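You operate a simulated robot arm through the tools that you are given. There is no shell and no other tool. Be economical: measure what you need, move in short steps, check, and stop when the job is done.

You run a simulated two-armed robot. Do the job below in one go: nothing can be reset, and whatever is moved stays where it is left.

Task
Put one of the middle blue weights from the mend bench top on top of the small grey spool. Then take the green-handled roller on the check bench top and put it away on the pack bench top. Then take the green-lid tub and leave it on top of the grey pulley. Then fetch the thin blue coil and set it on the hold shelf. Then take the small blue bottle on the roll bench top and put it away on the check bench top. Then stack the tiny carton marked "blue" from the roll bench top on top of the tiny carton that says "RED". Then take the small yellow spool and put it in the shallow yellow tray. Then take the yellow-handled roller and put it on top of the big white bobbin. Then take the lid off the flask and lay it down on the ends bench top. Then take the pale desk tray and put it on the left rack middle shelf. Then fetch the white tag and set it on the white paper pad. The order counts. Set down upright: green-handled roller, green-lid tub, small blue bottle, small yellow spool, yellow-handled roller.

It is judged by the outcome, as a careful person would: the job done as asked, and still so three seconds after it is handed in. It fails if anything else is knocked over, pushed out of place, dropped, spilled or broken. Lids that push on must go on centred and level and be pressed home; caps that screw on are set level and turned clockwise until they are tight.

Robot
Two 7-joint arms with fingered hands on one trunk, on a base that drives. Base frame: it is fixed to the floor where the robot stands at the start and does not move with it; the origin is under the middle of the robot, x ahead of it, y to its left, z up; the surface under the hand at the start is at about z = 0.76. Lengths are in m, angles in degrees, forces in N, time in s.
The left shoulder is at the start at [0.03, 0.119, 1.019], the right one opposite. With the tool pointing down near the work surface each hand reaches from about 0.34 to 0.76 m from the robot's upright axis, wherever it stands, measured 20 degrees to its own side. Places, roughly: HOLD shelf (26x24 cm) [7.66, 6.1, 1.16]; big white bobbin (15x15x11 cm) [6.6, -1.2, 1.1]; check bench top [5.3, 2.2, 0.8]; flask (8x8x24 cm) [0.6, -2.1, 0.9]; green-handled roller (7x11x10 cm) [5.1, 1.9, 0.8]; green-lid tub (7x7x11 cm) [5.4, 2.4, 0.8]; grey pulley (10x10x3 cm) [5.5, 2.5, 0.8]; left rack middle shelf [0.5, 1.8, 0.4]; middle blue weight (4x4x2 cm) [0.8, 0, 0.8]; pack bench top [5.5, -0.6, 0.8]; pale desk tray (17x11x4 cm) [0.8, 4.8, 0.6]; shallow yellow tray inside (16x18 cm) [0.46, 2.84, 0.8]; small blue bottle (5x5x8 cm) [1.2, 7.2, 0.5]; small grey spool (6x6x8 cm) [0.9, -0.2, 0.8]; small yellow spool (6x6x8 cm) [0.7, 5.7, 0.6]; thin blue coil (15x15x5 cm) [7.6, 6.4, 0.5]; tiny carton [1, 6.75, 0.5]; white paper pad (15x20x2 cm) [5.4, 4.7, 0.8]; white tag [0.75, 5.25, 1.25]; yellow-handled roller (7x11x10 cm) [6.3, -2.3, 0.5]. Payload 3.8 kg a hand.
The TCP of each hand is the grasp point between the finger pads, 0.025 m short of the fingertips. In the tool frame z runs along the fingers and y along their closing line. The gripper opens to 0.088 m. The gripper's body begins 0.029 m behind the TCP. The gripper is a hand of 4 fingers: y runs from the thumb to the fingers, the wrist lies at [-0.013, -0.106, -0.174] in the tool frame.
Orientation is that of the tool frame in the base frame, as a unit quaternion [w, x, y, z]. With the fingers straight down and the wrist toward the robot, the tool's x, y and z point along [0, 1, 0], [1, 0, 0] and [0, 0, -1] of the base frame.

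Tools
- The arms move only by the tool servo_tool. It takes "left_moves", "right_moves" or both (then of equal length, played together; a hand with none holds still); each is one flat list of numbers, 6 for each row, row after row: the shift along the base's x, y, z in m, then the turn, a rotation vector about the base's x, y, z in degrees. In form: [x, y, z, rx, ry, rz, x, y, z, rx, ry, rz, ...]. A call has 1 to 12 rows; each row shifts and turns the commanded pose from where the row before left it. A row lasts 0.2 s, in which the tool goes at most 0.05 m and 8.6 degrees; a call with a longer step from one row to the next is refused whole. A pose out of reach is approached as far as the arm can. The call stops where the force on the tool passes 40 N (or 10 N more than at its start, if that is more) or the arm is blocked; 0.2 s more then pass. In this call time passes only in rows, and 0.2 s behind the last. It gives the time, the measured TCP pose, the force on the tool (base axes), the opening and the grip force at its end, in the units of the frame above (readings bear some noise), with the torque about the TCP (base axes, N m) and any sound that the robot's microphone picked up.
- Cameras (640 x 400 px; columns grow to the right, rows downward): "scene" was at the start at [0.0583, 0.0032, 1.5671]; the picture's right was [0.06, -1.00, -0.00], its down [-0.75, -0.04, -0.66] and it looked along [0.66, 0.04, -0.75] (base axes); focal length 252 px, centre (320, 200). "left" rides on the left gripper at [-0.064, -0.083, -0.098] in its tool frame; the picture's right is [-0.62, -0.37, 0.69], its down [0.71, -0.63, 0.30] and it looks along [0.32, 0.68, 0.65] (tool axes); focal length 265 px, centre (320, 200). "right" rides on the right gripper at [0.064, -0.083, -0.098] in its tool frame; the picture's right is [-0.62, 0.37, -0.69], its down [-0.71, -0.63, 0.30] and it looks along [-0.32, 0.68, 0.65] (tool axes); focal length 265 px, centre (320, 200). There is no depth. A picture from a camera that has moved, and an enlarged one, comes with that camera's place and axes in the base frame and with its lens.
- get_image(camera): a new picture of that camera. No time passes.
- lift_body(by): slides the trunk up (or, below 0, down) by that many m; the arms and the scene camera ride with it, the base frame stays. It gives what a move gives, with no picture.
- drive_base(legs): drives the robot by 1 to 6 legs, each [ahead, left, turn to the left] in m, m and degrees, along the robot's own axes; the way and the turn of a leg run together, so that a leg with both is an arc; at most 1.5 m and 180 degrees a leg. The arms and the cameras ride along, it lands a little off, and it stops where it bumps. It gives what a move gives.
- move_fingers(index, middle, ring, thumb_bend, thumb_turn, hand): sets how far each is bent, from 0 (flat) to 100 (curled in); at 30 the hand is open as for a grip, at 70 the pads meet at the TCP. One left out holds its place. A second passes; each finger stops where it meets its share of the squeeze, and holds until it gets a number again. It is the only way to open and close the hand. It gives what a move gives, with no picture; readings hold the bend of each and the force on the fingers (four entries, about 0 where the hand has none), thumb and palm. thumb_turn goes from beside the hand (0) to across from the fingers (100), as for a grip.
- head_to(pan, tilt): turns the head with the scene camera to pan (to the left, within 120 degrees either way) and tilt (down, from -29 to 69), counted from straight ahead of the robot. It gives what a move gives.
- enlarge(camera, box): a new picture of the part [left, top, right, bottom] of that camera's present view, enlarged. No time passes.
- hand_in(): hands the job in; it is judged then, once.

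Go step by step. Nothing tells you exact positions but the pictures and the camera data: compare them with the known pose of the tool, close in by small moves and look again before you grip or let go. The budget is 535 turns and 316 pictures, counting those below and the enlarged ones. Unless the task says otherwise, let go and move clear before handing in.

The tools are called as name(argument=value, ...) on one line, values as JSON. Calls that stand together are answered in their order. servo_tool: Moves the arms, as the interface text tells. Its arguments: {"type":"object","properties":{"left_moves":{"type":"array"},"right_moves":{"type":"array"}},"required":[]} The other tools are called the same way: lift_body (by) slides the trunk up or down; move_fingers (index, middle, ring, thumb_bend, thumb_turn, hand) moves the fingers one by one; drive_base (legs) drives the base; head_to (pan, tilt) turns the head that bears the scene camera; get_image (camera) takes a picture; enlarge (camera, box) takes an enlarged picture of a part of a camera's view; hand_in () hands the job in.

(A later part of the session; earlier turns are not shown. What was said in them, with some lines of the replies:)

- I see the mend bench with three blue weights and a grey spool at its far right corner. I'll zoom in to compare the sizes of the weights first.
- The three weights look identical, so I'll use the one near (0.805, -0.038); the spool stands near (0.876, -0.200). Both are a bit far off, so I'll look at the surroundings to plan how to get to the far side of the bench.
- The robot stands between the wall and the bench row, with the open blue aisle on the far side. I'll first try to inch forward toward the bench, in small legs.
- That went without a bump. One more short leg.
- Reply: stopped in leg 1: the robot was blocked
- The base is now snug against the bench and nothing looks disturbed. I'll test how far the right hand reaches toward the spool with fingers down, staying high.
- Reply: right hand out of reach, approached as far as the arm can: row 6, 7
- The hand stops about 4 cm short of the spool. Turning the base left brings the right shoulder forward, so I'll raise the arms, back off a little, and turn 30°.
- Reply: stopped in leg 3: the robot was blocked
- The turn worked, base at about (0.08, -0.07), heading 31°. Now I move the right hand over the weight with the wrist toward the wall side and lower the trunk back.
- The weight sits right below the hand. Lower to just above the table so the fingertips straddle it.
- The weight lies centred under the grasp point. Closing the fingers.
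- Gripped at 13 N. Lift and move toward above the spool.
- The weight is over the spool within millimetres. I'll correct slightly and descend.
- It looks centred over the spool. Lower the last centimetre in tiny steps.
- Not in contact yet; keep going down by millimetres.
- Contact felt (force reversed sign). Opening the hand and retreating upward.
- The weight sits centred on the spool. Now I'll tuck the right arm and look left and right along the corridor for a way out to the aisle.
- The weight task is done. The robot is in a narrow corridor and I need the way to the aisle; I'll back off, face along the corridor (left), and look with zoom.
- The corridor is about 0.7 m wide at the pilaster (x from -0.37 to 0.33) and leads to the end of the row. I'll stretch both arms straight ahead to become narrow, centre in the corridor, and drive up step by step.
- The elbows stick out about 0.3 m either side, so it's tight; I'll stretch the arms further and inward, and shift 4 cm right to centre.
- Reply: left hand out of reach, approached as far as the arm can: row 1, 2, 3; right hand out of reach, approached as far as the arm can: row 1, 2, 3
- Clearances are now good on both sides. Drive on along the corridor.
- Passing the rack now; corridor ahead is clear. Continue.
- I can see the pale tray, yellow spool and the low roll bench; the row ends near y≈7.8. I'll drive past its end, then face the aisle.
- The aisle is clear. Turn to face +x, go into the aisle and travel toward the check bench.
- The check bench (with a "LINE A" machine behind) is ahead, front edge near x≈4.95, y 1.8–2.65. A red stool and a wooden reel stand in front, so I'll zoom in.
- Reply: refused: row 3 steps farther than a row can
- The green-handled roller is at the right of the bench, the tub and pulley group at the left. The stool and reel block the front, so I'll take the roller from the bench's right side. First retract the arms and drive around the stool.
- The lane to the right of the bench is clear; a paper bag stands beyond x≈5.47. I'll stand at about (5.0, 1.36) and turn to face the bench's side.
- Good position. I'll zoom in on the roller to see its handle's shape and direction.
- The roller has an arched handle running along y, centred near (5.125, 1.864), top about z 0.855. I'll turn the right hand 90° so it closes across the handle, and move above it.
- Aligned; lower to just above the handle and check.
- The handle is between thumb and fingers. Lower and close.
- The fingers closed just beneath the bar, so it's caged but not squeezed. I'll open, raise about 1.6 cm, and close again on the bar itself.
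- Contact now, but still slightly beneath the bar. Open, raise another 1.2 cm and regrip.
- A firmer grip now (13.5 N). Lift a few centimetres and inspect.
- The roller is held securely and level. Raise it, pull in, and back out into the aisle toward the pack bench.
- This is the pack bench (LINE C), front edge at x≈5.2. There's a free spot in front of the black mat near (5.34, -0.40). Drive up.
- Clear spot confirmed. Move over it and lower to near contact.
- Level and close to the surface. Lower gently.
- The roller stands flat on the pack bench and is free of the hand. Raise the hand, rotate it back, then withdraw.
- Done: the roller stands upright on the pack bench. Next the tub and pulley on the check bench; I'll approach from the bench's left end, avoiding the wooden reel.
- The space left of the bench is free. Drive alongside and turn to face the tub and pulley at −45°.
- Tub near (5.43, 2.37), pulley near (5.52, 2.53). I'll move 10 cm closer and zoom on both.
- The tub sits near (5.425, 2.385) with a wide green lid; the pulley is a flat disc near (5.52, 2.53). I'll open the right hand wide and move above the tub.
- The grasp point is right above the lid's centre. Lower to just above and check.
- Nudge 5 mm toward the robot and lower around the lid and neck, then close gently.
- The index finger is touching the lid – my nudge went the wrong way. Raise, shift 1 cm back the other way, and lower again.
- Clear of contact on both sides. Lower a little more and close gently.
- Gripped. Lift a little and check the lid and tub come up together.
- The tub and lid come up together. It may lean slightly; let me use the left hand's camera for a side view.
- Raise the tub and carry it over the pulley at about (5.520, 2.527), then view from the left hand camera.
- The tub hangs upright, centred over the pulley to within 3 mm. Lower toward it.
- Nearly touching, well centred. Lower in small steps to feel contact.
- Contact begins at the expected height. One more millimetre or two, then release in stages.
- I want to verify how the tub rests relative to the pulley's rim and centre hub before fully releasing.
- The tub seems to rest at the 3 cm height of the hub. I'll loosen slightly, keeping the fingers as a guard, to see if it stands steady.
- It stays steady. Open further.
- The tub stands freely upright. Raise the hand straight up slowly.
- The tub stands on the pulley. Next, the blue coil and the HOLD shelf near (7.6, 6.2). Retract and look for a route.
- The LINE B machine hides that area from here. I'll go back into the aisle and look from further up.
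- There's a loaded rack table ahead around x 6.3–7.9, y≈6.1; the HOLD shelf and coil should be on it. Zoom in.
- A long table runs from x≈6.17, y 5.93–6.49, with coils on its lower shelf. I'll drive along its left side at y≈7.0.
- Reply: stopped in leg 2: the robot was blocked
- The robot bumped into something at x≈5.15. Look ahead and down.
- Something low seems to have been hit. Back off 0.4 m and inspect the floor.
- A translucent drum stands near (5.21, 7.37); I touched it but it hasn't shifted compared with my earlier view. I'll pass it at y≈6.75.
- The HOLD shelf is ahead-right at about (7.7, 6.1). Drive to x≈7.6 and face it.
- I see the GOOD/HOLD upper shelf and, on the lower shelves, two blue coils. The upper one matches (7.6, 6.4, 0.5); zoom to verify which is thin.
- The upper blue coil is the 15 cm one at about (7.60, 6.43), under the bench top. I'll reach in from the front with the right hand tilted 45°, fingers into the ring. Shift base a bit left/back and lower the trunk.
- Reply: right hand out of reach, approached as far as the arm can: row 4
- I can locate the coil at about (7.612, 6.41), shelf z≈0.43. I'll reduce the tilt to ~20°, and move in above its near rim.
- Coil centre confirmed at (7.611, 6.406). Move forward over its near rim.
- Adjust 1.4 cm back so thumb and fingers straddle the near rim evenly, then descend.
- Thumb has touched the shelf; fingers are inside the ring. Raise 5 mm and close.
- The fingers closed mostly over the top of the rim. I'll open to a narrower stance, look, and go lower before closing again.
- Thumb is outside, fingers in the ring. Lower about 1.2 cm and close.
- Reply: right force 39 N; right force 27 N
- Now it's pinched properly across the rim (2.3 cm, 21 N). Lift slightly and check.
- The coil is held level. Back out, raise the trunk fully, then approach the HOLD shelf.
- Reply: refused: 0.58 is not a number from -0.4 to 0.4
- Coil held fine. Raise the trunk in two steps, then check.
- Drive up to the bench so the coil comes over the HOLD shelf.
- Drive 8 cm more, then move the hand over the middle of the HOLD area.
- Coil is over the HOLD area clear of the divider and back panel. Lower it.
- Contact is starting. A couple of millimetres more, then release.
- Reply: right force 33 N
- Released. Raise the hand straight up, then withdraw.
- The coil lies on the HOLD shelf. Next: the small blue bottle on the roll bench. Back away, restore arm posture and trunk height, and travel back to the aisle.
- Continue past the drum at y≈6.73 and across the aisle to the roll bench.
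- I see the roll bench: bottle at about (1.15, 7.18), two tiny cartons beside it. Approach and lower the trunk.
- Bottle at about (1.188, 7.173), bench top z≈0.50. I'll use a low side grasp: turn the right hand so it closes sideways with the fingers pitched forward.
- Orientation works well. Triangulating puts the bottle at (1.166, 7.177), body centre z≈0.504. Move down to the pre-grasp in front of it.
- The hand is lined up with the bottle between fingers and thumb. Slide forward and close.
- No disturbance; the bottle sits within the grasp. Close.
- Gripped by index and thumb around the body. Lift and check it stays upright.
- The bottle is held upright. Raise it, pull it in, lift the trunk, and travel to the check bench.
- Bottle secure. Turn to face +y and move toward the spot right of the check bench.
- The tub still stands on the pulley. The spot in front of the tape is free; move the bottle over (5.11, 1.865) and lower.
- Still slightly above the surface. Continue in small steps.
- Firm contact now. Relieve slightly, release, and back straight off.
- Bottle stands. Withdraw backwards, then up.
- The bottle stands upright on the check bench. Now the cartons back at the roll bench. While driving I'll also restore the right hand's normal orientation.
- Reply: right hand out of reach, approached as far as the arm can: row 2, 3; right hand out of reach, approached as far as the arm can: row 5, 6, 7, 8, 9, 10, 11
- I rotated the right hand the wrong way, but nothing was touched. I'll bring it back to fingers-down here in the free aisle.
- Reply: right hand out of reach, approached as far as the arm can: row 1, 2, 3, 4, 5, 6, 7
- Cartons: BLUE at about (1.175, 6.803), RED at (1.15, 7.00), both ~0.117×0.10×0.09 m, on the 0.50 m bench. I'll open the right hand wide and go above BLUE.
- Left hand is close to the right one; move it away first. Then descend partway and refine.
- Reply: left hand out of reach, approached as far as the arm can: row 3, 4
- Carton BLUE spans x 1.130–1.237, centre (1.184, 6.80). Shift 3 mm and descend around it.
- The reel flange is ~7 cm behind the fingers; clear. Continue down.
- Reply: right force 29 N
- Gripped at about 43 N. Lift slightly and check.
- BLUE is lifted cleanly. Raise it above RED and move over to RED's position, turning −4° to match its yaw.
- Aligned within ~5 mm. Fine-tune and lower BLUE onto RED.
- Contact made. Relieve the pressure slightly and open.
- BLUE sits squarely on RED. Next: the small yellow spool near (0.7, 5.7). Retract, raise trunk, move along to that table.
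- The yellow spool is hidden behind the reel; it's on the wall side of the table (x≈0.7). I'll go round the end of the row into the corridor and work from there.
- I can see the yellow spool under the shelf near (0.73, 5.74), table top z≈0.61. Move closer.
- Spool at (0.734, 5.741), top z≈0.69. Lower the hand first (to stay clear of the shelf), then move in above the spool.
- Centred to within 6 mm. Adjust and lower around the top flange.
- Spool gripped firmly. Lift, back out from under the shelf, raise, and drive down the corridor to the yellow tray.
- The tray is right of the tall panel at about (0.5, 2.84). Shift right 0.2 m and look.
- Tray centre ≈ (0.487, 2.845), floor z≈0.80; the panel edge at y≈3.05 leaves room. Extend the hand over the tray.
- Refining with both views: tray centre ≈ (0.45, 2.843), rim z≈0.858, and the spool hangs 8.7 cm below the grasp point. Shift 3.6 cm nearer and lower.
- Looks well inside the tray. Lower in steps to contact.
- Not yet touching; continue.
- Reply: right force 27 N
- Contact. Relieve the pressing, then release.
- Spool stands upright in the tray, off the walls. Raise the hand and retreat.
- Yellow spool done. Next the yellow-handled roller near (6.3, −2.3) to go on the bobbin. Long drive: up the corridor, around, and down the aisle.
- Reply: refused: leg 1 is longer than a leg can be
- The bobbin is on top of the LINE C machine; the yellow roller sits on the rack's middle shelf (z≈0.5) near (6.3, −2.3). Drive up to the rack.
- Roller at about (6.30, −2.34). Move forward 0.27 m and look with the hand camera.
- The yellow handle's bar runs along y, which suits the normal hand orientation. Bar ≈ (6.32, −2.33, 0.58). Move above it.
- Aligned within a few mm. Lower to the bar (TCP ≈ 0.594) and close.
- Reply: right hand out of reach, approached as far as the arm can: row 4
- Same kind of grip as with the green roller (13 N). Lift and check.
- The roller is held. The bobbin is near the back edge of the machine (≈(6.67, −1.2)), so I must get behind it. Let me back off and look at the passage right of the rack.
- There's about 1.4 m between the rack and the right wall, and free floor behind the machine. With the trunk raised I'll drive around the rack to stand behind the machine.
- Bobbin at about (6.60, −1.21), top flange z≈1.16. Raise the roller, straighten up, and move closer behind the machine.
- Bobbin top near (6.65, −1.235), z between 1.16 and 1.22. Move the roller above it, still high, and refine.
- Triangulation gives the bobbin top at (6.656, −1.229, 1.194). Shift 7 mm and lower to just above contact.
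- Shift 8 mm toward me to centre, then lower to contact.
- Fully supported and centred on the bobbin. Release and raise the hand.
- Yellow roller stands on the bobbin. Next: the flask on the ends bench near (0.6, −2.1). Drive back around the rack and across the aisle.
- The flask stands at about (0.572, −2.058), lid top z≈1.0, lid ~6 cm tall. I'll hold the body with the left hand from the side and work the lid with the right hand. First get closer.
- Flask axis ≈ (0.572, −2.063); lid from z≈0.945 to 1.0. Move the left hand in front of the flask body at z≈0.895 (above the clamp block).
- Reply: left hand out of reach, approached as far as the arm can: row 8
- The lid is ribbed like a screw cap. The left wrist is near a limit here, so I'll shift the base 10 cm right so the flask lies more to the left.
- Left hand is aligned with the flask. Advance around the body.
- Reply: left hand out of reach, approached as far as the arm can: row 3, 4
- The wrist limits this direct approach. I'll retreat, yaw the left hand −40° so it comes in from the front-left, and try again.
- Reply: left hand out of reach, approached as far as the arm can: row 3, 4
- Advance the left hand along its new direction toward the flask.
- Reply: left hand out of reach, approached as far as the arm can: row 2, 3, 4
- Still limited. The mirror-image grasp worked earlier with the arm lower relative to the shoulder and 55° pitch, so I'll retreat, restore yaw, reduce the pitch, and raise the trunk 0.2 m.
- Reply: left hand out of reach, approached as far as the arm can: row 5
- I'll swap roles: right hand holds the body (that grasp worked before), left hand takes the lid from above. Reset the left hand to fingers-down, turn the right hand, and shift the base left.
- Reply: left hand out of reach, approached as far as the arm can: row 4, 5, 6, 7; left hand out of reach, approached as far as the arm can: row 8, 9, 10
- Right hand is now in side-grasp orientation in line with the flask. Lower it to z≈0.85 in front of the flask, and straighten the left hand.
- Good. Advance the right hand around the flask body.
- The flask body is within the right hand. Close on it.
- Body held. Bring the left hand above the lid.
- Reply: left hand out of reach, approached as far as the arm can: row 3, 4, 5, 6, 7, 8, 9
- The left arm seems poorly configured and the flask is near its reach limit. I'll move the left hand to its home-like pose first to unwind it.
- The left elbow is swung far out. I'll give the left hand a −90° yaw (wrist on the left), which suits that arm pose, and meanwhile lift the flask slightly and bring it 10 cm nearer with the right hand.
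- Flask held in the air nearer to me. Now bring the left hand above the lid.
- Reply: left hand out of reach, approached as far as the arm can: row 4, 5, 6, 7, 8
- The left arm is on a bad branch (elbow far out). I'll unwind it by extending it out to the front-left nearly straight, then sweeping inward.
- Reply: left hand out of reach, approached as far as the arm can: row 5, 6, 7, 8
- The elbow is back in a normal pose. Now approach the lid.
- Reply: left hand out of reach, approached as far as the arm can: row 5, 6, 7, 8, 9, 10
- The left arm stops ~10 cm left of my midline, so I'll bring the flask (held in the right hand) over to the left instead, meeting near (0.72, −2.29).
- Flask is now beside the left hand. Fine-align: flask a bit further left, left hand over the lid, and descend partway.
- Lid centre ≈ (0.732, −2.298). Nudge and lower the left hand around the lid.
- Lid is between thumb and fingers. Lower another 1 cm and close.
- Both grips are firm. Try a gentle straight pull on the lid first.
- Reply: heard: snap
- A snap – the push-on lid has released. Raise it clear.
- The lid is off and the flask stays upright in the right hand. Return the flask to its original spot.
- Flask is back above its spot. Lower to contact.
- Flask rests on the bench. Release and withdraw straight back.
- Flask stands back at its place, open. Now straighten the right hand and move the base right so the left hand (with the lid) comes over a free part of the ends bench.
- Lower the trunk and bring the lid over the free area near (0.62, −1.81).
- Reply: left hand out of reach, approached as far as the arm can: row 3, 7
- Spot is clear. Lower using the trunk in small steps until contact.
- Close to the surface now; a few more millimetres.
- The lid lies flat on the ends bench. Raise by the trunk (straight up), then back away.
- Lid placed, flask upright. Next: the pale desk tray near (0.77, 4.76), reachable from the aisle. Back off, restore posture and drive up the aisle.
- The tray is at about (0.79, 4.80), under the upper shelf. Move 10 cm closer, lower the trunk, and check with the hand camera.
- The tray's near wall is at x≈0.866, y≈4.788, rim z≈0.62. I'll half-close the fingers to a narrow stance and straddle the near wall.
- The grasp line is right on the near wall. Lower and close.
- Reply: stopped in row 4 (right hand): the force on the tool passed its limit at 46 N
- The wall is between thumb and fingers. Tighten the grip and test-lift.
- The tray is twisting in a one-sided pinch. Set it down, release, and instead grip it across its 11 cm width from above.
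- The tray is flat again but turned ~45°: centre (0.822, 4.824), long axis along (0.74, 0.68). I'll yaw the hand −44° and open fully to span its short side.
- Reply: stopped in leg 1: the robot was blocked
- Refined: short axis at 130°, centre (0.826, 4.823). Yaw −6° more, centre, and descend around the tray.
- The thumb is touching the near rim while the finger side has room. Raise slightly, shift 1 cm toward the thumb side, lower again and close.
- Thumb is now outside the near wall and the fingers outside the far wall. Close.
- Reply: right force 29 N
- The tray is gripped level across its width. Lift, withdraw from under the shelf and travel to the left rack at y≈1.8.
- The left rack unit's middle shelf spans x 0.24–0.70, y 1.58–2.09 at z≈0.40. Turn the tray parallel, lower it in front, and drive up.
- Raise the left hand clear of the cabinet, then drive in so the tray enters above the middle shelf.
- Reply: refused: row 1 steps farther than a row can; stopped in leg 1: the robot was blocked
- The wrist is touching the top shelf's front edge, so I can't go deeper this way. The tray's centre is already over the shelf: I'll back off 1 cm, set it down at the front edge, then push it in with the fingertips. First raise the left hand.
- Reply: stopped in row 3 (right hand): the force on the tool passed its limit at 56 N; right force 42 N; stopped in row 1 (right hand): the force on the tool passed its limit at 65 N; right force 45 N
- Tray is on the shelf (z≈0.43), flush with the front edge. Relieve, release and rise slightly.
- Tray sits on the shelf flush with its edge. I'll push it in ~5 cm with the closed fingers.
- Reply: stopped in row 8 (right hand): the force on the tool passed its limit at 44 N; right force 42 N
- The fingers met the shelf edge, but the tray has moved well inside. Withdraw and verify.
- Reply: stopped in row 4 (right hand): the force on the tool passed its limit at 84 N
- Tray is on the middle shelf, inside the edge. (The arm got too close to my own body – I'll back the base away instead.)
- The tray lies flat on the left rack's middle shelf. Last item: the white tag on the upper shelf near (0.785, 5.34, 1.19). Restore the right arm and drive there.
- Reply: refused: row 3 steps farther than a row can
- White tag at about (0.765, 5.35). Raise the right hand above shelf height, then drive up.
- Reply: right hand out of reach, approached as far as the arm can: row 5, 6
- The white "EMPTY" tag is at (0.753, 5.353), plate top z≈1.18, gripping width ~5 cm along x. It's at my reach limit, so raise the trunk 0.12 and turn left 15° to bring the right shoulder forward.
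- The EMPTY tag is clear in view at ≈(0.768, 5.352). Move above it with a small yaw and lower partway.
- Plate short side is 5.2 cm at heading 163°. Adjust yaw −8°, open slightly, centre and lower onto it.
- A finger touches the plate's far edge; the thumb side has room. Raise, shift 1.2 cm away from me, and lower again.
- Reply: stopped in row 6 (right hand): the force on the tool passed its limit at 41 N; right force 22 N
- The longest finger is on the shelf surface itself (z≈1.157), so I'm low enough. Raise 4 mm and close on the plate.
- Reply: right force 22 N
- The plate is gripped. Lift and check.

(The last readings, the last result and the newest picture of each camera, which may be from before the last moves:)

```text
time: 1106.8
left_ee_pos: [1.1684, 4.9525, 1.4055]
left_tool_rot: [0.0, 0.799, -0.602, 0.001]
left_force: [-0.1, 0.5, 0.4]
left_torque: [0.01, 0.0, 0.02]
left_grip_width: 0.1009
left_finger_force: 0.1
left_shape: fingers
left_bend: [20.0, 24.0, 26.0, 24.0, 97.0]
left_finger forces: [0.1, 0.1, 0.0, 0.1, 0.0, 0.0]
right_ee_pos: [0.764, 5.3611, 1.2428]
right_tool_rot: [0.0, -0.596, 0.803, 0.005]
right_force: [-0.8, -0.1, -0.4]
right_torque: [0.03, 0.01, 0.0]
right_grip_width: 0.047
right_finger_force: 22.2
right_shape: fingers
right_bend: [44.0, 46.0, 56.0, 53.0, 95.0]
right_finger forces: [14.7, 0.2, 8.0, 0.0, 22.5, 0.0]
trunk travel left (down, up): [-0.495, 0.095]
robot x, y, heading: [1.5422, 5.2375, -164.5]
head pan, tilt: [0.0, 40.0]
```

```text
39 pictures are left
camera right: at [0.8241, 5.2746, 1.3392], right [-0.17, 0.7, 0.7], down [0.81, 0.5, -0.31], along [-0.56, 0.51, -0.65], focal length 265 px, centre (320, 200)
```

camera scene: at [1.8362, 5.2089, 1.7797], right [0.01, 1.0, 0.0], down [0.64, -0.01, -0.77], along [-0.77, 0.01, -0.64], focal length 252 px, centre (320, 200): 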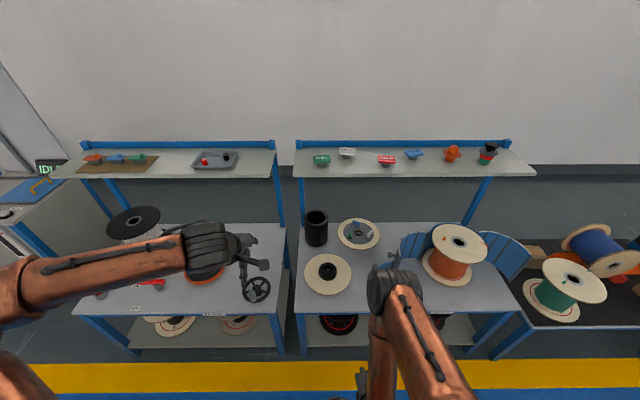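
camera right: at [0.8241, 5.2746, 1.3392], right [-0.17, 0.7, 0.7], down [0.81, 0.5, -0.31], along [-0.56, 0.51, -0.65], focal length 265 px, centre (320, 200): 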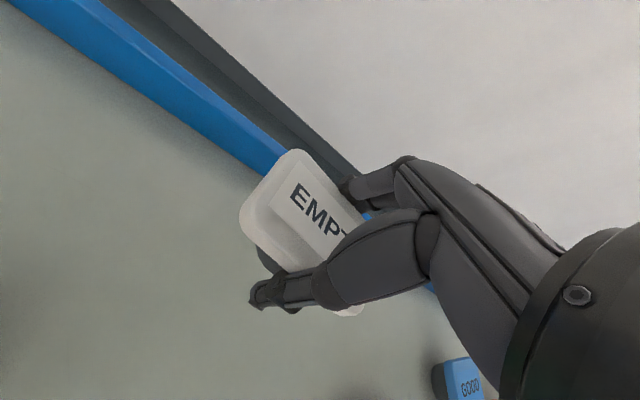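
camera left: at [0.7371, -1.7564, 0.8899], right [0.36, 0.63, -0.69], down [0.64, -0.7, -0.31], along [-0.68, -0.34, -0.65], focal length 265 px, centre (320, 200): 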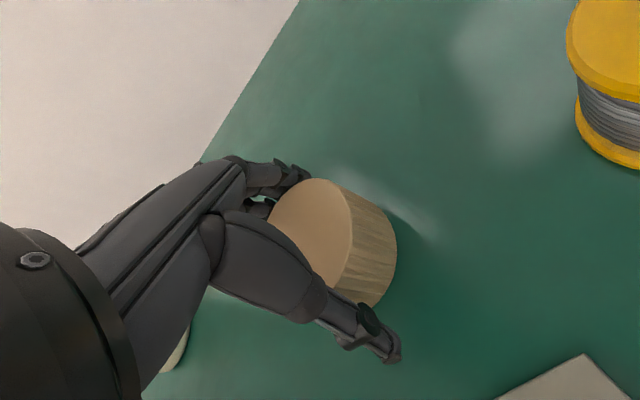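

Tag held firmly. Raise, pull back, lower trunk, and travel to the paper pad on the LINE B bench near (5.43, 4.72).

servo_tool(right_moves=[0, 0, 0.04, 0, 0, 0, 0.01, 0, 0.04, 0, 0, 0, 0.045, 0, 0, 0, 0, 0, 0.045, 0, 0, 0, 0, 0, 0.045, 0, 0, 0, 0, 0, 0.045, 0, 0, 0, 0, 0, 0.045, 0, 0, 0, 0, 0])

drive_base(legs=[[-0.6, 0, 0], [0, 0, 164]])

lift_body(by=-0.32)

head_to(pan=0, tilt=25)

```text
time: 1108.3
left_ee_pos: [1.1702, 4.9528, 1.4059]
left_tool_rot: [0.0, 0.799, -0.602, -0.001]
left_force: [-0.2, 0.5, 0.5]
left_torque: [-0.04, -0.05, 0.02]
left_grip_width: 0.1007
left_finger_force: 0.1
left_shape: fingers
left_bend: [20.0, 24.0, 26.0, 24.0, 97.0]
left_finger forces: [0.0, 0.0, 0.0, 0.0, 0.1, 0.1]
right_ee_pos: [0.9966, 5.3595, 1.322]
right_tool_rot: [-0.001, -0.595, 0.804, 0.005]
right_force: [-1.5, -0.4, -0.2]
right_torque: [-0.03, -0.02, -0.02]
right_grip_width: 0.0471
right_finger_force: 21.7
right_shape: fingers
right_bend: [44.0, 46.0, 57.0, 53.0, 95.0]
right_finger forces: [14.4, 0.0, 8.0, 0.0, 21.9, 0.1]
trunk travel left (down, up): [-0.495, 0.095]
robot x, y, heading: [1.545, 5.2328, -164.5]
head pan, tilt: [0.0, 40.0]
```

```text
time: 1118.5
left_ee_pos: [2.5603, 5.5552, 1.4057]
left_tool_rot: [0.0, 0.71, 0.704, 0.001]
left_force: [0.9, 0.1, 0.0]
left_torque: [-0.01, 0.02, -0.02]
left_grip_width: 0.1007
left_finger_force: 0.0
left_shape: fingers
left_bend: [20.0, 24.0, 26.0, 24.0, 97.0]
left_finger forces: [0.0, 0.0, 0.0, 0.1, 0.0, 0.0]
right_ee_pos: [2.6101, 5.115, 1.3212]
right_tool_rot: [0.005, 0.881, 0.474, 0.0]
right_force: [0.3, 0.4, -1.0]
right_torque: [0.03, 0.01, 0.02]
right_grip_width: 0.0462
right_finger_force: 20.0
right_shape: fingers
right_bend: [45.0, 46.0, 57.0, 53.0, 95.0]
right_finger forces: [13.1, 0.1, 7.6, 0.1, 19.7, 0.0]
trunk travel left (down, up): [-0.495, 0.095]
robot x, y, heading: [2.1219, 5.3953, -1.1]
head pan, tilt: [0.0, 40.0]
```

```text
time: 1121.7
left_ee_pos: [2.5591, 5.556, 1.0844]
left_tool_rot: [0.001, 0.71, 0.704, 0.001]
left_force: [0.5, 0.4, 0.0]
left_torque: [0.01, -0.02, -0.01]
left_grip_width: 0.1009
left_finger_force: 0.0
left_shape: fingers
left_bend: [20.0, 24.0, 26.0, 24.0, 97.0]
left_finger forces: [0.0, 0.1, 0.1, 0.0, 0.0, 0.0]
right_ee_pos: [2.6112, 5.114, 1.0028]
right_tool_rot: [0.006, 0.881, 0.473, -0.001]
right_force: [-0.4, 0.2, -0.2]
right_torque: [-0.03, 0.0, -0.02]
right_grip_width: 0.0459
right_finger_force: 20.1
right_shape: fingers
right_bend: [45.0, 46.0, 57.0, 53.0, 95.0]
right_finger forces: [13.2, 0.0, 7.4, 0.1, 19.7, 0.0]
trunk travel left (down, up): [-0.175, 0.415]
robot x, y, heading: [2.1262, 5.3904, -1.4]
head pan, tilt: [0.0, 40.0]
```

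```text
time: 1122.4
left_ee_pos: [2.5597, 5.5568, 1.0858]
left_tool_rot: [0.002, 0.71, 0.704, 0.0]
left_force: [0.2, 0.3, -0.1]
left_torque: [-0.01, 0.01, -0.01]
left_grip_width: 0.1007
left_finger_force: 0.1
left_shape: fingers
left_bend: [20.0, 24.0, 26.0, 24.0, 97.0]
left_finger forces: [0.0, 0.0, 0.1, 0.1, 0.0, 0.0]
right_ee_pos: [2.6109, 5.1157, 1.0034]
right_tool_rot: [0.005, 0.881, 0.474, 0.0]
right_force: [0.3, -0.3, -0.1]
right_torque: [0.05, -0.04, -0.02]
right_grip_width: 0.046
right_finger_force: 20.2
right_shape: fingers
right_bend: [45.0, 46.0, 57.0, 53.0, 95.0]
right_finger forces: [13.2, 0.0, 7.5, 0.0, 19.7, 0.0]
trunk travel left (down, up): [-0.175, 0.415]
robot x, y, heading: [2.1222, 5.3925, -1.1]
head pan, tilt: [0.0, 25.0]
```

drive_base(legs=[[1.0, -0.5, 1.1], [0.5, -0.27, 0]])

get_image(camera="scene")

```text
time: 1131.0
left_ee_pos: [4.0613, 4.7584, 1.0846]
left_tool_rot: [0.0, 0.71, 0.705, 0.0]
left_force: [0.5, 0.8, -0.2]
left_torque: [0.0, 0.0, 0.0]
left_grip_width: 0.1009
left_finger_force: 0.1
left_shape: fingers
left_bend: [20.0, 24.0, 26.0, 24.0, 97.0]
left_finger forces: [0.1, 0.1, 0.0, 0.0, 0.0, 0.1]
right_ee_pos: [4.1149, 4.318, 1.0023]
right_tool_rot: [0.005, 0.88, 0.475, 0.0]
right_force: [-0.2, 0.0, -1.4]
right_torque: [0.02, -0.01, 0.02]
right_grip_width: 0.0459
right_finger_force: 20.6
right_shape: fingers
right_bend: [45.0, 46.0, 57.0, 53.0, 95.0]
right_finger forces: [13.1, 0.1, 7.5, 0.1, 19.7, 0.0]
trunk travel left (down, up): [-0.175, 0.415]
robot x, y, heading: [3.6237, 4.5959, -0.9]
head pan, tilt: [0.0, 25.0]
```

```text
38 pictures are left
camera scene: at [3.6987, 4.5919, 1.603], right [-0.02, -1.0, 0.0], down [-0.42, 0.01, -0.91], along [0.91, -0.01, -0.42], focal length 252 px, centre (320, 200)
```

scene: 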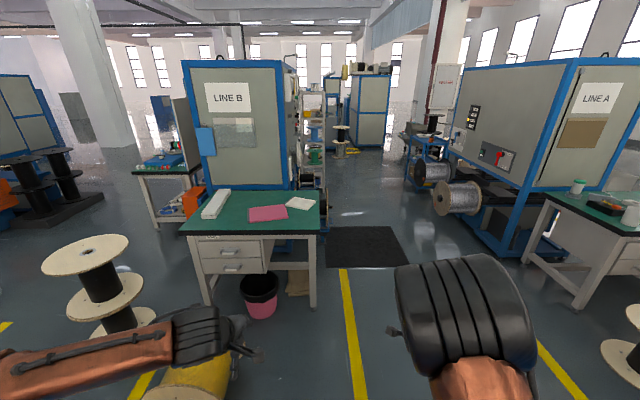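

Pad at (5.41, 4.72). Drive up to the bench, keeping clear of the pink bin and the yellow reel, and turn the hand so it reaches.

drive_base(legs=[[1.06, 0.04, 0.9]])

servo_tool(right_moves=[0, 0.03, 0, 0, 0, 6.6, 0, 0.03, 0, 0, 0, 6.6, 0.02, 0.035, 0, 0, 0, 6.6, 0.03, 0.035, 0, 0, 0, 6.6, 0.03, 0.035, 0, 0, 0, 6.6, 0.04, 0.02, 0, 0, 0, 0])

head_to(pan=5, tilt=45)

get_image(camera="scene")

get_image(camera="right")

```text
time: 1136.5
left_ee_pos: [5.1084, 4.7978, 1.0855]
left_tool_rot: [0.001, 0.703, 0.711, -0.001]
left_force: [1.2, 0.0, -0.7]
left_torque: [-0.04, 0.0, 0.01]
left_grip_width: 0.1009
left_finger_force: 0.0
left_shape: fingers
left_bend: [20.0, 24.0, 26.0, 24.0, 97.0]
left_finger forces: [0.0, 0.0, 0.1, 0.1, 0.1, 0.0]
right_ee_pos: [5.1673, 4.3576, 1.0028]
right_tool_rot: [0.005, 0.876, 0.482, -0.001]
right_force: [-0.3, 0.4, -0.6]
right_torque: [0.0, 0.03, 0.0]
right_grip_width: 0.046
right_finger_force: 20.5
right_shape: fingers
right_bend: [45.0, 46.0, 57.0, 53.0, 95.0]
right_finger forces: [13.1, 0.0, 7.4, 0.0, 19.7, 0.1]
trunk travel left (down, up): [-0.175, 0.415]
robot x, y, heading: [4.6736, 4.6276, 0.3]
head pan, tilt: [0.0, 25.0]
```

```text
time: 1137.9
left_ee_pos: [5.1104, 4.799, 1.0857]
left_tool_rot: [0.001, 0.704, 0.71, -0.001]
left_force: [1.2, 0.3, 0.3]
left_torque: [0.01, 0.0, 0.0]
left_grip_width: 0.1009
left_finger_force: 0.0
left_shape: fingers
left_bend: [20.0, 24.0, 26.0, 24.0, 97.0]
left_finger forces: [0.0, 0.1, 0.0, 0.1, 0.0, 0.0]
right_ee_pos: [5.2885, 4.5444, 1.0022]
right_tool_rot: [0.005, 0.703, 0.711, 0.002]
right_force: [-0.1, -0.7, -0.2]
right_torque: [0.01, -0.01, 0.02]
right_grip_width: 0.0457
right_finger_force: 20.4
right_shape: fingers
right_bend: [45.0, 46.0, 57.0, 54.0, 95.0]
right_finger forces: [13.1, 0.0, 7.4, 0.0, 19.4, 0.0]
trunk travel left (down, up): [-0.175, 0.415]
robot x, y, heading: [4.6749, 4.624, -0.0]
head pan, tilt: [0.0, 25.0]
```

```text
time: 1138.7
left_ee_pos: [5.109, 4.7975, 1.0856]
left_tool_rot: [0.001, 0.704, 0.71, 0.001]
left_force: [0.5, 0.0, -0.3]
left_torque: [0.02, 0.01, 0.0]
left_grip_width: 0.101
left_finger_force: 0.1
left_shape: fingers
left_bend: [20.0, 24.0, 26.0, 24.0, 97.0]
left_finger forces: [0.0, 0.0, 0.1, 0.0, 0.0, 0.0]
right_ee_pos: [5.2874, 4.5441, 1.0019]
right_tool_rot: [0.004, 0.704, 0.71, 0.002]
right_force: [0.1, -0.7, 0.0]
right_torque: [-0.01, 0.0, -0.03]
right_grip_width: 0.0458
right_finger_force: 20.2
right_shape: fingers
right_bend: [45.0, 46.0, 57.0, 54.0, 95.0]
right_finger forces: [13.0, 0.0, 7.4, 0.1, 19.5, 0.0]
trunk travel left (down, up): [-0.175, 0.415]
robot x, y, heading: [4.6771, 4.6232, -0.3]
head pan, tilt: [5.0, 45.0]
```

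```text
37 pictures are left
camera scene: at [4.7359, 4.6323, 1.5725], right [0.09, -1.0, 0.0], down [-0.7, -0.06, -0.71], along [0.7, 0.06, -0.71], focal length 252 px, centre (320, 200)
```

scene: 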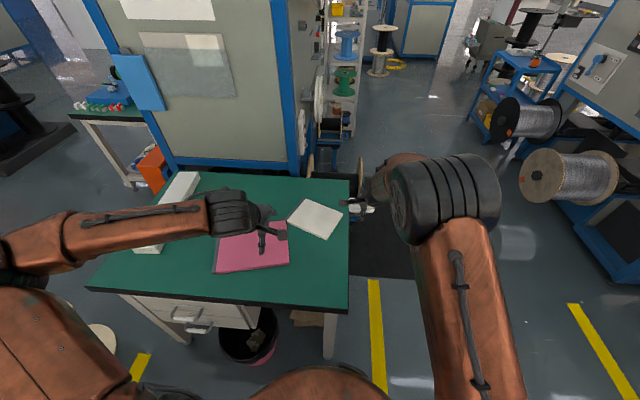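

```text
36 pictures are left
camera right: at [5.2014, 4.6085, 1.0992], right [0.37, -0.61, 0.7], down [-0.62, -0.72, -0.31], along [0.69, -0.32, -0.65], focal length 265 px, centre (320, 200)
```

right: 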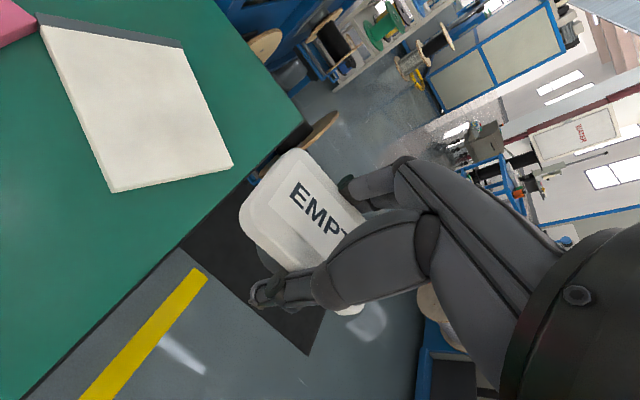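

Pad centre (5.404, 4.714). Move over it and lower partway.

servo_tool(right_moves=[0.0226, 0.034, 0, 0, 0, 0, 0.0226, 0.034, 0, 0, 0, 0, 0.0226, 0.034, 0, 0, 0, 0, 0.0226, 0.034, 0, 0, 0, 0, 0.0226, 0.034, 0, 0, 0, 0, 0, 0, -0.04, 0, 0, 0, 0, 0, -0.04, 0, 0, 0, 0, 0, -0.04, 0, 0, 0, 0, 0, -0.03, 0, 0, 0, 0, 0, 0, 0, 0, 0])

get_image(camera="right")

```text
time: 1140.9
left_ee_pos: [5.1091, 4.7991, 1.0852]
left_tool_rot: [0.001, 0.704, 0.71, 0.0]
left_force: [0.5, -0.5, -0.8]
left_torque: [0.05, 0.02, 0.0]
left_grip_width: 0.101
left_finger_force: 0.1
left_shape: fingers
left_bend: [20.0, 24.0, 26.0, 24.0, 97.0]
left_finger forces: [0.0, 0.1, 0.1, 0.0, 0.0, 0.1]
right_ee_pos: [5.3687, 4.7057, 0.8566]
right_tool_rot: [0.004, 0.703, 0.711, 0.002]
right_force: [-0.6, 0.4, -0.7]
right_torque: [-0.02, 0.0, -0.01]
right_grip_width: 0.0452
right_finger_force: 19.1
right_shape: fingers
right_bend: [46.0, 46.0, 58.0, 54.0, 95.0]
right_finger forces: [12.7, 0.0, 7.3, 0.0, 18.9, 0.0]
right hand out of reach, approached as far as the arm can: row 5, 7, 8, 9
trunk travel left (down, up): [-0.175, 0.415]
robot x, y, heading: [4.674, 4.6263, -0.1]
head pan, tilt: [5.0, 45.0]
```

```text
35 pictures are left
camera right: at [5.2845, 4.7708, 0.9535], right [0.37, -0.61, 0.7], down [-0.62, -0.72, -0.31], along [0.69, -0.32, -0.65], focal length 265 px, centre (320, 200)
```

right: 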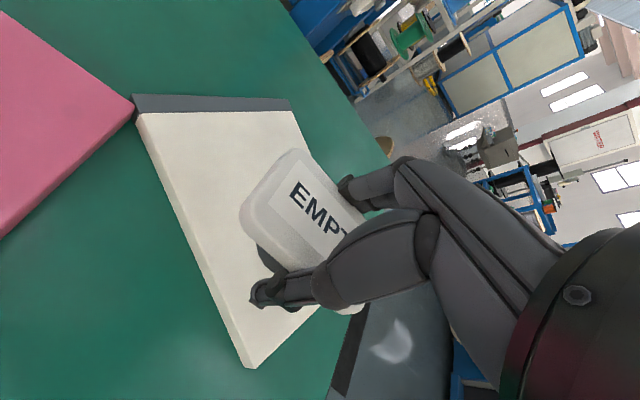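

Move the base 3 cm forward to bring the tag nearer the pad's centre.

drive_base(legs=[[0.035, 0, 0]])

servo_tool(right_moves=[0, 0.005, -0.02, 0, 0, 0, 0, 0, 0, 0, 0, 0])

get_image(camera="right")

```text
time: 1141.8
left_ee_pos: [5.146, 4.7982, 1.0836]
left_tool_rot: [0.001, 0.704, 0.71, -0.001]
left_force: [0.9, 1.2, -0.9]
left_torque: [0.03, 0.03, 0.03]
left_grip_width: 0.1006
left_finger_force: 0.1
left_shape: fingers
left_bend: [20.0, 24.0, 26.0, 24.0, 97.0]
left_finger forces: [0.1, 0.1, 0.1, 0.1, 0.1, 0.1]
right_ee_pos: [5.409, 4.7062, 0.8559]
right_tool_rot: [0.005, 0.703, 0.711, 0.001]
right_force: [0.7, 0.7, -0.9]
right_torque: [-0.01, 0.0, -0.03]
right_grip_width: 0.0452
right_finger_force: 19.8
right_shape: fingers
right_bend: [46.0, 46.0, 58.0, 54.0, 95.0]
right_finger forces: [12.8, 0.0, 7.4, 0.1, 18.9, 0.1]
trunk travel left (down, up): [-0.175, 0.415]
robot x, y, heading: [4.7113, 4.6234, 0.1]
head pan, tilt: [5.0, 45.0]
```

```text
time: 1142.3
left_ee_pos: [5.1449, 4.799, 1.0856]
left_tool_rot: [0.0, 0.704, 0.71, 0.0]
left_force: [0.7, 0.5, -0.2]
left_torque: [0.01, 0.03, 0.0]
left_grip_width: 0.1007
left_finger_force: 0.1
left_shape: fingers
left_bend: [20.0, 24.0, 26.0, 24.0, 97.0]
left_finger forces: [0.0, 0.1, 0.0, 0.0, 0.0, 0.0]
right_ee_pos: [5.3999, 4.7084, 0.8401]
right_tool_rot: [0.005, 0.704, 0.71, 0.001]
right_force: [-0.7, 0.4, -0.3]
right_torque: [0.0, -0.02, 0.0]
right_grip_width: 0.0453
right_finger_force: 19.4
right_shape: fingers
right_bend: [46.0, 46.0, 58.0, 54.0, 95.0]
right_finger forces: [12.6, 0.0, 7.3, 0.1, 18.8, 0.0]
right hand out of reach, approached as far as the arm can: row 1
trunk travel left (down, up): [-0.175, 0.415]
robot x, y, heading: [4.7104, 4.6307, -0.0]
head pan, tilt: [5.0, 45.0]
```

```text
34 pictures are left
camera right: at [5.3145, 4.7735, 0.9359], right [0.37, -0.61, 0.7], down [-0.62, -0.72, -0.31], along [0.69, -0.32, -0.65], focal length 265 px, centre (320, 200)
```

right: 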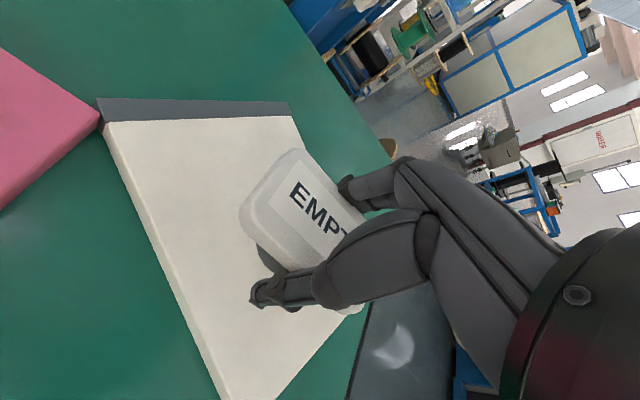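

Well over the pad. Lower with the trunk until contact.

lift_body(by=-0.015)

lift_body(by=-0.006)

lift_body(by=-0.004)

lift_body(by=-0.004)

```text
time: 1143.0
left_ee_pos: [5.1443, 4.7988, 1.0703]
left_tool_rot: [0.001, 0.704, 0.71, 0.0]
left_force: [-0.7, -0.1, 0.4]
left_torque: [0.01, 0.02, 0.01]
left_grip_width: 0.1006
left_finger_force: 0.0
left_shape: fingers
left_bend: [20.0, 24.0, 26.0, 24.0, 97.0]
left_finger forces: [0.1, 0.0, 0.0, 0.1, 0.0, 0.0]
right_ee_pos: [5.4006, 4.7091, 0.8248]
right_tool_rot: [0.005, 0.703, 0.711, 0.001]
right_force: [0.8, -0.2, 0.5]
right_torque: [-0.01, 0.04, 0.02]
right_grip_width: 0.0453
right_finger_force: 19.0
right_shape: fingers
right_bend: [46.0, 46.0, 58.0, 54.0, 95.0]
right_finger forces: [12.7, 0.1, 7.2, 0.0, 18.8, 0.0]
trunk travel left (down, up): [-0.16, 0.43]
robot x, y, heading: [4.7101, 4.6234, 0.3]
head pan, tilt: [5.0, 45.0]
```

```text
time: 1143.5
left_ee_pos: [5.1443, 4.7972, 1.0644]
left_tool_rot: [0.001, 0.704, 0.71, 0.0]
left_force: [0.6, 0.3, 0.4]
left_torque: [0.01, -0.02, -0.04]
left_grip_width: 0.1008
left_finger_force: 0.1
left_shape: fingers
left_bend: [20.0, 24.0, 26.0, 24.0, 97.0]
left_finger forces: [0.1, 0.0, 0.1, 0.0, 0.0, 0.1]
right_ee_pos: [5.3996, 4.7097, 0.8188]
right_tool_rot: [0.004, 0.703, 0.711, 0.001]
right_force: [0.0, -0.4, -0.9]
right_torque: [-0.04, -0.01, 0.01]
right_grip_width: 0.0454
right_finger_force: 19.6
right_shape: fingers
right_bend: [46.0, 46.0, 58.0, 54.0, 95.0]
right_finger forces: [12.7, 0.1, 7.2, 0.0, 18.8, 0.1]
trunk travel left (down, up): [-0.154, 0.436]
robot x, y, heading: [4.7085, 4.6255, -0.2]
head pan, tilt: [5.0, 45.0]
```

```text
time: 1144.1
left_ee_pos: [5.1442, 4.7972, 1.0611]
left_tool_rot: [0.001, 0.704, 0.71, 0.0]
left_force: [0.6, -0.6, -0.2]
left_torque: [-0.02, 0.03, 0.01]
left_grip_width: 0.1005
left_finger_force: 0.0
left_shape: fingers
left_bend: [20.0, 24.0, 26.0, 24.0, 97.0]
left_finger forces: [0.1, 0.0, 0.1, 0.1, 0.1, 0.0]
right_ee_pos: [5.4001, 4.7094, 0.8141]
right_tool_rot: [0.005, 0.703, 0.711, 0.001]
right_force: [-0.8, -0.4, -1.9]
right_torque: [0.0, -0.03, 0.01]
right_grip_width: 0.0452
right_finger_force: 19.6
right_shape: fingers
right_bend: [46.0, 46.0, 58.0, 54.0, 95.0]
right_finger forces: [12.7, 0.0, 7.2, 0.1, 18.7, 0.1]
trunk travel left (down, up): [-0.15, 0.44]
robot x, y, heading: [4.7103, 4.6244, -0.0]
head pan, tilt: [5.0, 45.0]
```

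```text
time: 1144.6
left_ee_pos: [5.1434, 4.7972, 1.0566]
left_tool_rot: [0.001, 0.704, 0.71, 0.001]
left_force: [0.3, -0.9, 0.3]
left_torque: [-0.01, -0.01, -0.04]
left_grip_width: 0.101
left_finger_force: 0.0
left_shape: fingers
left_bend: [20.0, 24.0, 26.0, 24.0, 97.0]
left_finger forces: [0.0, 0.0, 0.0, 0.0, 0.0, 0.0]
right_ee_pos: [5.4008, 4.7092, 0.8107]
right_tool_rot: [0.006, 0.703, 0.711, 0.002]
right_force: [0.8, 0.1, -0.9]
right_torque: [0.01, -0.01, 0.01]
right_grip_width: 0.0453
right_finger_force: 19.6
right_shape: fingers
right_bend: [46.0, 46.0, 58.0, 54.0, 95.0]
right_finger forces: [12.7, 0.0, 7.3, 0.0, 18.8, 0.0]
trunk travel left (down, up): [-0.146, 0.444]
robot x, y, heading: [4.7086, 4.6283, -0.1]
head pan, tilt: [5.0, 45.0]
```

lift_body(by=-0.004)

lift_body(by=-0.003)

lift_body(by=-0.003)

get_image(camera="right")

```text
time: 1145.1
left_ee_pos: [5.1447, 4.7987, 1.0524]
left_tool_rot: [0.001, 0.704, 0.71, 0.001]
left_force: [1.0, -0.5, -0.5]
left_torque: [0.03, 0.0, 0.01]
left_grip_width: 0.1008
left_finger_force: 0.0
left_shape: fingers
left_bend: [20.0, 24.0, 26.0, 24.0, 97.0]
left_finger forces: [0.0, 0.1, 0.0, 0.0, 0.1, 0.0]
right_ee_pos: [5.4004, 4.7102, 0.8053]
right_tool_rot: [0.005, 0.704, 0.71, 0.002]
right_force: [0.6, 0.5, -0.5]
right_torque: [-0.01, -0.02, 0.0]
right_grip_width: 0.0452
right_finger_force: 19.4
right_shape: fingers
right_bend: [46.0, 46.0, 58.0, 54.0, 95.0]
right_finger forces: [12.7, 0.0, 7.2, 0.0, 18.7, 0.1]
trunk travel left (down, up): [-0.142, 0.448]
robot x, y, heading: [4.7102, 4.6256, -0.1]
head pan, tilt: [5.0, 45.0]
```

```text
time: 1145.6
left_ee_pos: [5.1451, 4.799, 1.0501]
left_tool_rot: [0.002, 0.704, 0.71, -0.001]
left_force: [0.5, 0.2, 0.2]
left_torque: [0.01, 0.02, 0.01]
left_grip_width: 0.1009
left_finger_force: 0.0
left_shape: fingers
left_bend: [20.0, 24.0, 26.0, 24.0, 97.0]
left_finger forces: [0.1, 0.1, 0.1, 0.0, 0.0, 0.1]
right_ee_pos: [5.4, 4.709, 0.8054]
right_tool_rot: [0.006, 0.703, 0.711, 0.002]
right_force: [-1.2, -0.6, 4.1]
right_torque: [-0.03, -0.18, 0.02]
right_grip_width: 0.0453
right_finger_force: 21.7
right_shape: fingers
right_bend: [46.0, 46.0, 58.0, 54.0, 95.0]
right_finger forces: [12.6, 4.2, 7.2, 0.0, 18.9, 0.0]
trunk travel left (down, up): [-0.139, 0.451]
robot x, y, heading: [4.7131, 4.6269, -0.2]
head pan, tilt: [5.0, 45.0]
```

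```text
time: 1146.2
left_ee_pos: [5.143, 4.7981, 1.0464]
left_tool_rot: [0.001, 0.704, 0.71, 0.001]
left_force: [-0.2, 0.5, -1.6]
left_torque: [-0.01, -0.03, 0.0]
left_grip_width: 0.101
left_finger_force: 0.2
left_shape: fingers
left_bend: [20.0, 24.0, 26.0, 24.0, 97.0]
left_finger forces: [0.0, 0.1, 0.1, 0.0, 0.0, 0.1]
right_ee_pos: [5.4012, 4.7098, 0.8043]
right_tool_rot: [0.007, 0.704, 0.71, 0.005]
right_force: [0.8, -1.4, 13.5]
right_torque: [-0.14, -0.44, -0.03]
right_grip_width: 0.0454
right_finger_force: 26.2
right_shape: fingers
right_bend: [46.0, 44.0, 58.0, 54.0, 95.0]
right_finger forces: [12.8, 13.4, 7.2, 0.0, 19.2, 0.0]
trunk travel left (down, up): [-0.136, 0.454]
robot x, y, heading: [4.7059, 4.626, 0.1]
head pan, tilt: [5.0, 45.0]
```

```text
33 pictures are left
camera right: at [5.3142, 4.7738, 0.8998], right [0.36, -0.61, 0.7], down [-0.62, -0.72, -0.31], along [0.7, -0.32, -0.64], focal length 265 px, centre (320, 200)
```

right: 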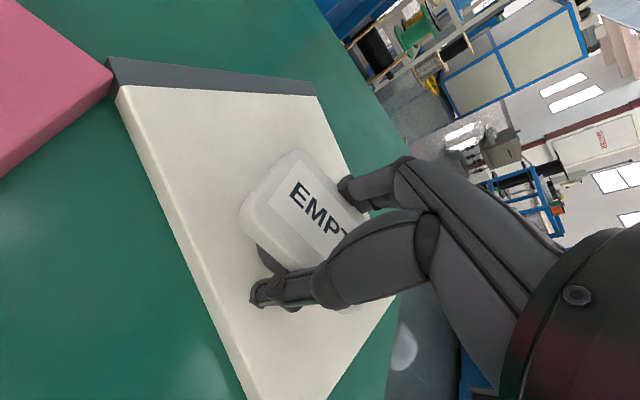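

The long finger and tag base are at the pad surface. Release and rise.

move_fingers(hand="right", index=30, middle=36, ring=36, thumb_bend=34)

get_image(camera="right")

lift_body(by=0.25)

get_image(camera="right")

```text
time: 1147.2
left_ee_pos: [5.141, 4.7987, 1.0473]
left_tool_rot: [0.001, 0.704, 0.71, 0.0]
left_force: [-0.1, 0.4, -1.1]
left_torque: [0.04, 0.0, -0.01]
left_grip_width: 0.1009
left_finger_force: 0.1
left_shape: fingers
left_bend: [20.0, 24.0, 26.0, 24.0, 97.0]
left_finger forces: [0.1, 0.0, 0.0, 0.0, 0.1, 0.0]
right_ee_pos: [5.3994, 4.7094, 0.8019]
right_tool_rot: [0.006, 0.703, 0.711, 0.003]
right_force: [-1.3, 1.0, 13.2]
right_torque: [-0.05, -0.55, 0.03]
right_grip_width: 0.0802
right_finger_force: 6.4
right_shape: fingers
right_bend: [30.0, 35.0, 36.0, 34.0, 97.0]
right_finger forces: [0.3, 13.4, 0.0, 0.0, 0.0, 0.1]
trunk travel left (down, up): [-0.136, 0.454]
robot x, y, heading: [4.7113, 4.6255, -0.0]
head pan, tilt: [5.0, 45.0]
```

```text
32 pictures are left
camera right: at [5.3133, 4.7739, 0.8985], right [0.37, -0.61, 0.7], down [-0.62, -0.72, -0.31], along [0.69, -0.32, -0.64], focal length 265 px, centre (320, 200)
```

right: 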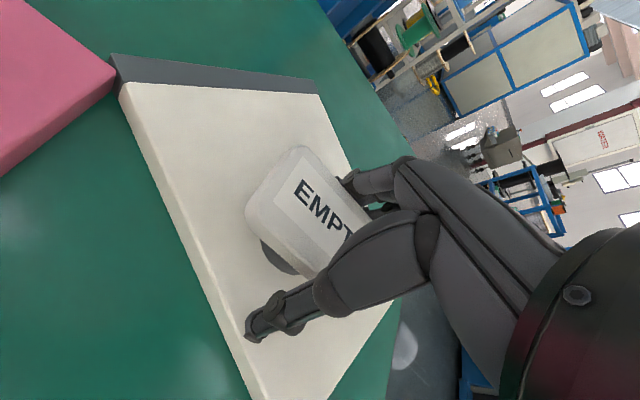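

```text
time: 1149.7
left_ee_pos: [5.1447, 4.7989, 1.2964]
left_tool_rot: [0.002, 0.704, 0.71, 0.0]
left_force: [0.8, 0.0, 0.2]
left_torque: [0.02, 0.0, 0.0]
left_grip_width: 0.1006
left_finger_force: 0.0
left_shape: fingers
left_bend: [20.0, 24.0, 26.0, 24.0, 97.0]
left_finger forces: [0.1, 0.1, 0.0, 0.0, 0.0, 0.1]
right_ee_pos: [5.4001, 4.7084, 1.0503]
right_tool_rot: [0.005, 0.703, 0.711, 0.001]
right_force: [-0.1, 0.0, -0.5]
right_torque: [-0.01, 0.01, 0.03]
right_grip_width: 0.0804
right_finger_force: 0.0
right_shape: fingers
right_bend: [30.0, 36.0, 36.0, 34.0, 97.0]
right_finger forces: [0.0, 0.0, 0.1, 0.0, 0.1, 0.0]
trunk travel left (down, up): [-0.386, 0.204]
robot x, y, heading: [4.7073, 4.6244, -0.1]
head pan, tilt: [5.0, 45.0]
```

```text
31 pictures are left
camera right: at [5.3145, 4.7737, 1.1469], right [0.37, -0.61, 0.7], down [-0.62, -0.72, -0.31], along [0.69, -0.32, -0.65], focal length 265 px, centre (320, 200)
```

right: 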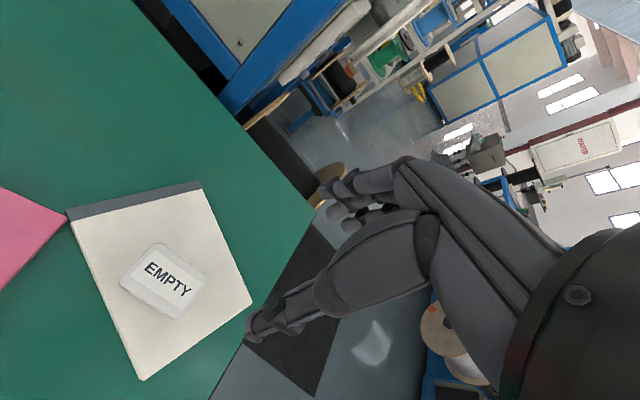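

The white tag rests on the middle of the paper pad. Back away clear of everything, then hand in.

drive_base(legs=[[-0.7, 0, 0]])

get_image(camera="scene")

```text
time: 1153.6
left_ee_pos: [4.4456, 4.7975, 1.295]
left_tool_rot: [0.001, 0.706, 0.708, 0.0]
left_force: [0.7, 0.1, 0.0]
left_torque: [0.02, -0.02, -0.05]
left_grip_width: 0.1009
left_finger_force: 0.0
left_shape: fingers
left_bend: [20.0, 24.0, 26.0, 24.0, 97.0]
left_finger forces: [0.0, 0.0, 0.1, 0.1, 0.0, 0.0]
right_ee_pos: [4.7004, 4.7063, 1.0502]
right_tool_rot: [0.005, 0.705, 0.709, 0.002]
right_force: [-0.3, -0.1, -0.6]
right_torque: [0.0, 0.0, 0.0]
right_grip_width: 0.0802
right_finger_force: 0.0
right_shape: fingers
right_bend: [30.0, 36.0, 36.0, 34.0, 97.0]
right_finger forces: [0.0, 0.1, 0.0, 0.0, 0.1, 0.0]
trunk travel left (down, up): [-0.386, 0.204]
robot x, y, heading: [4.0099, 4.6283, -0.5]
head pan, tilt: [5.0, 45.0]
```

```text
30 pictures are left
camera scene: at [4.0708, 4.6343, 1.7835], right [0.08, -1.0, 0.0], down [-0.7, -0.06, -0.71], along [0.7, 0.06, -0.71], focal length 252 px, centre (320, 200)
```

scene: 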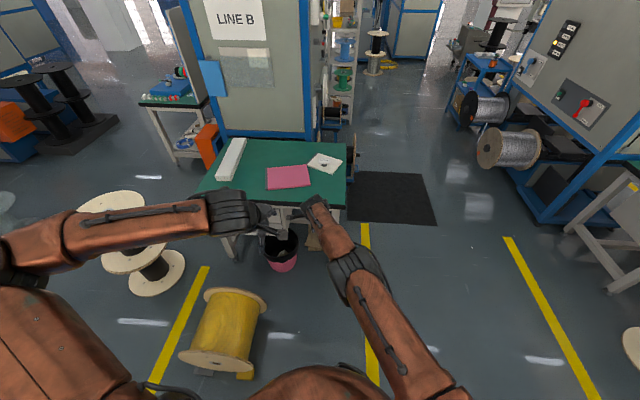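

All eleven steps are done, the tag is on the pad, and both hands are empty and clear.

hand_in()

```text
The job is handed in.
```

I did all eleven steps in the order you gave, let go of everything and backed clear before handing in; I don't have the verdict.

A few things happened along the way that a careful judge might notice:

- **Flask:** I couldn't reach the lid with the flask where it stood. I lifted it, brought it nearer, pulled the lid off (it came off with a snap), and set the flask back upright on its spot.
- **Desk tray:** my first grip twisted it on the table, so I set it down and took it again. I laid it at the front edge of the middle shelf and pushed it a few centimetres in. It lies flat there.
- **Bumps:** the base ran into the mend bench, the desk table and a drum in the aisle, and the arm touched the left rack once. None of them looked moved afterwards.
- **Weight and tag:** the three blue weights looked identical, so I used the one nearest the position you listed. The white tag is the one marked "EMPTY".
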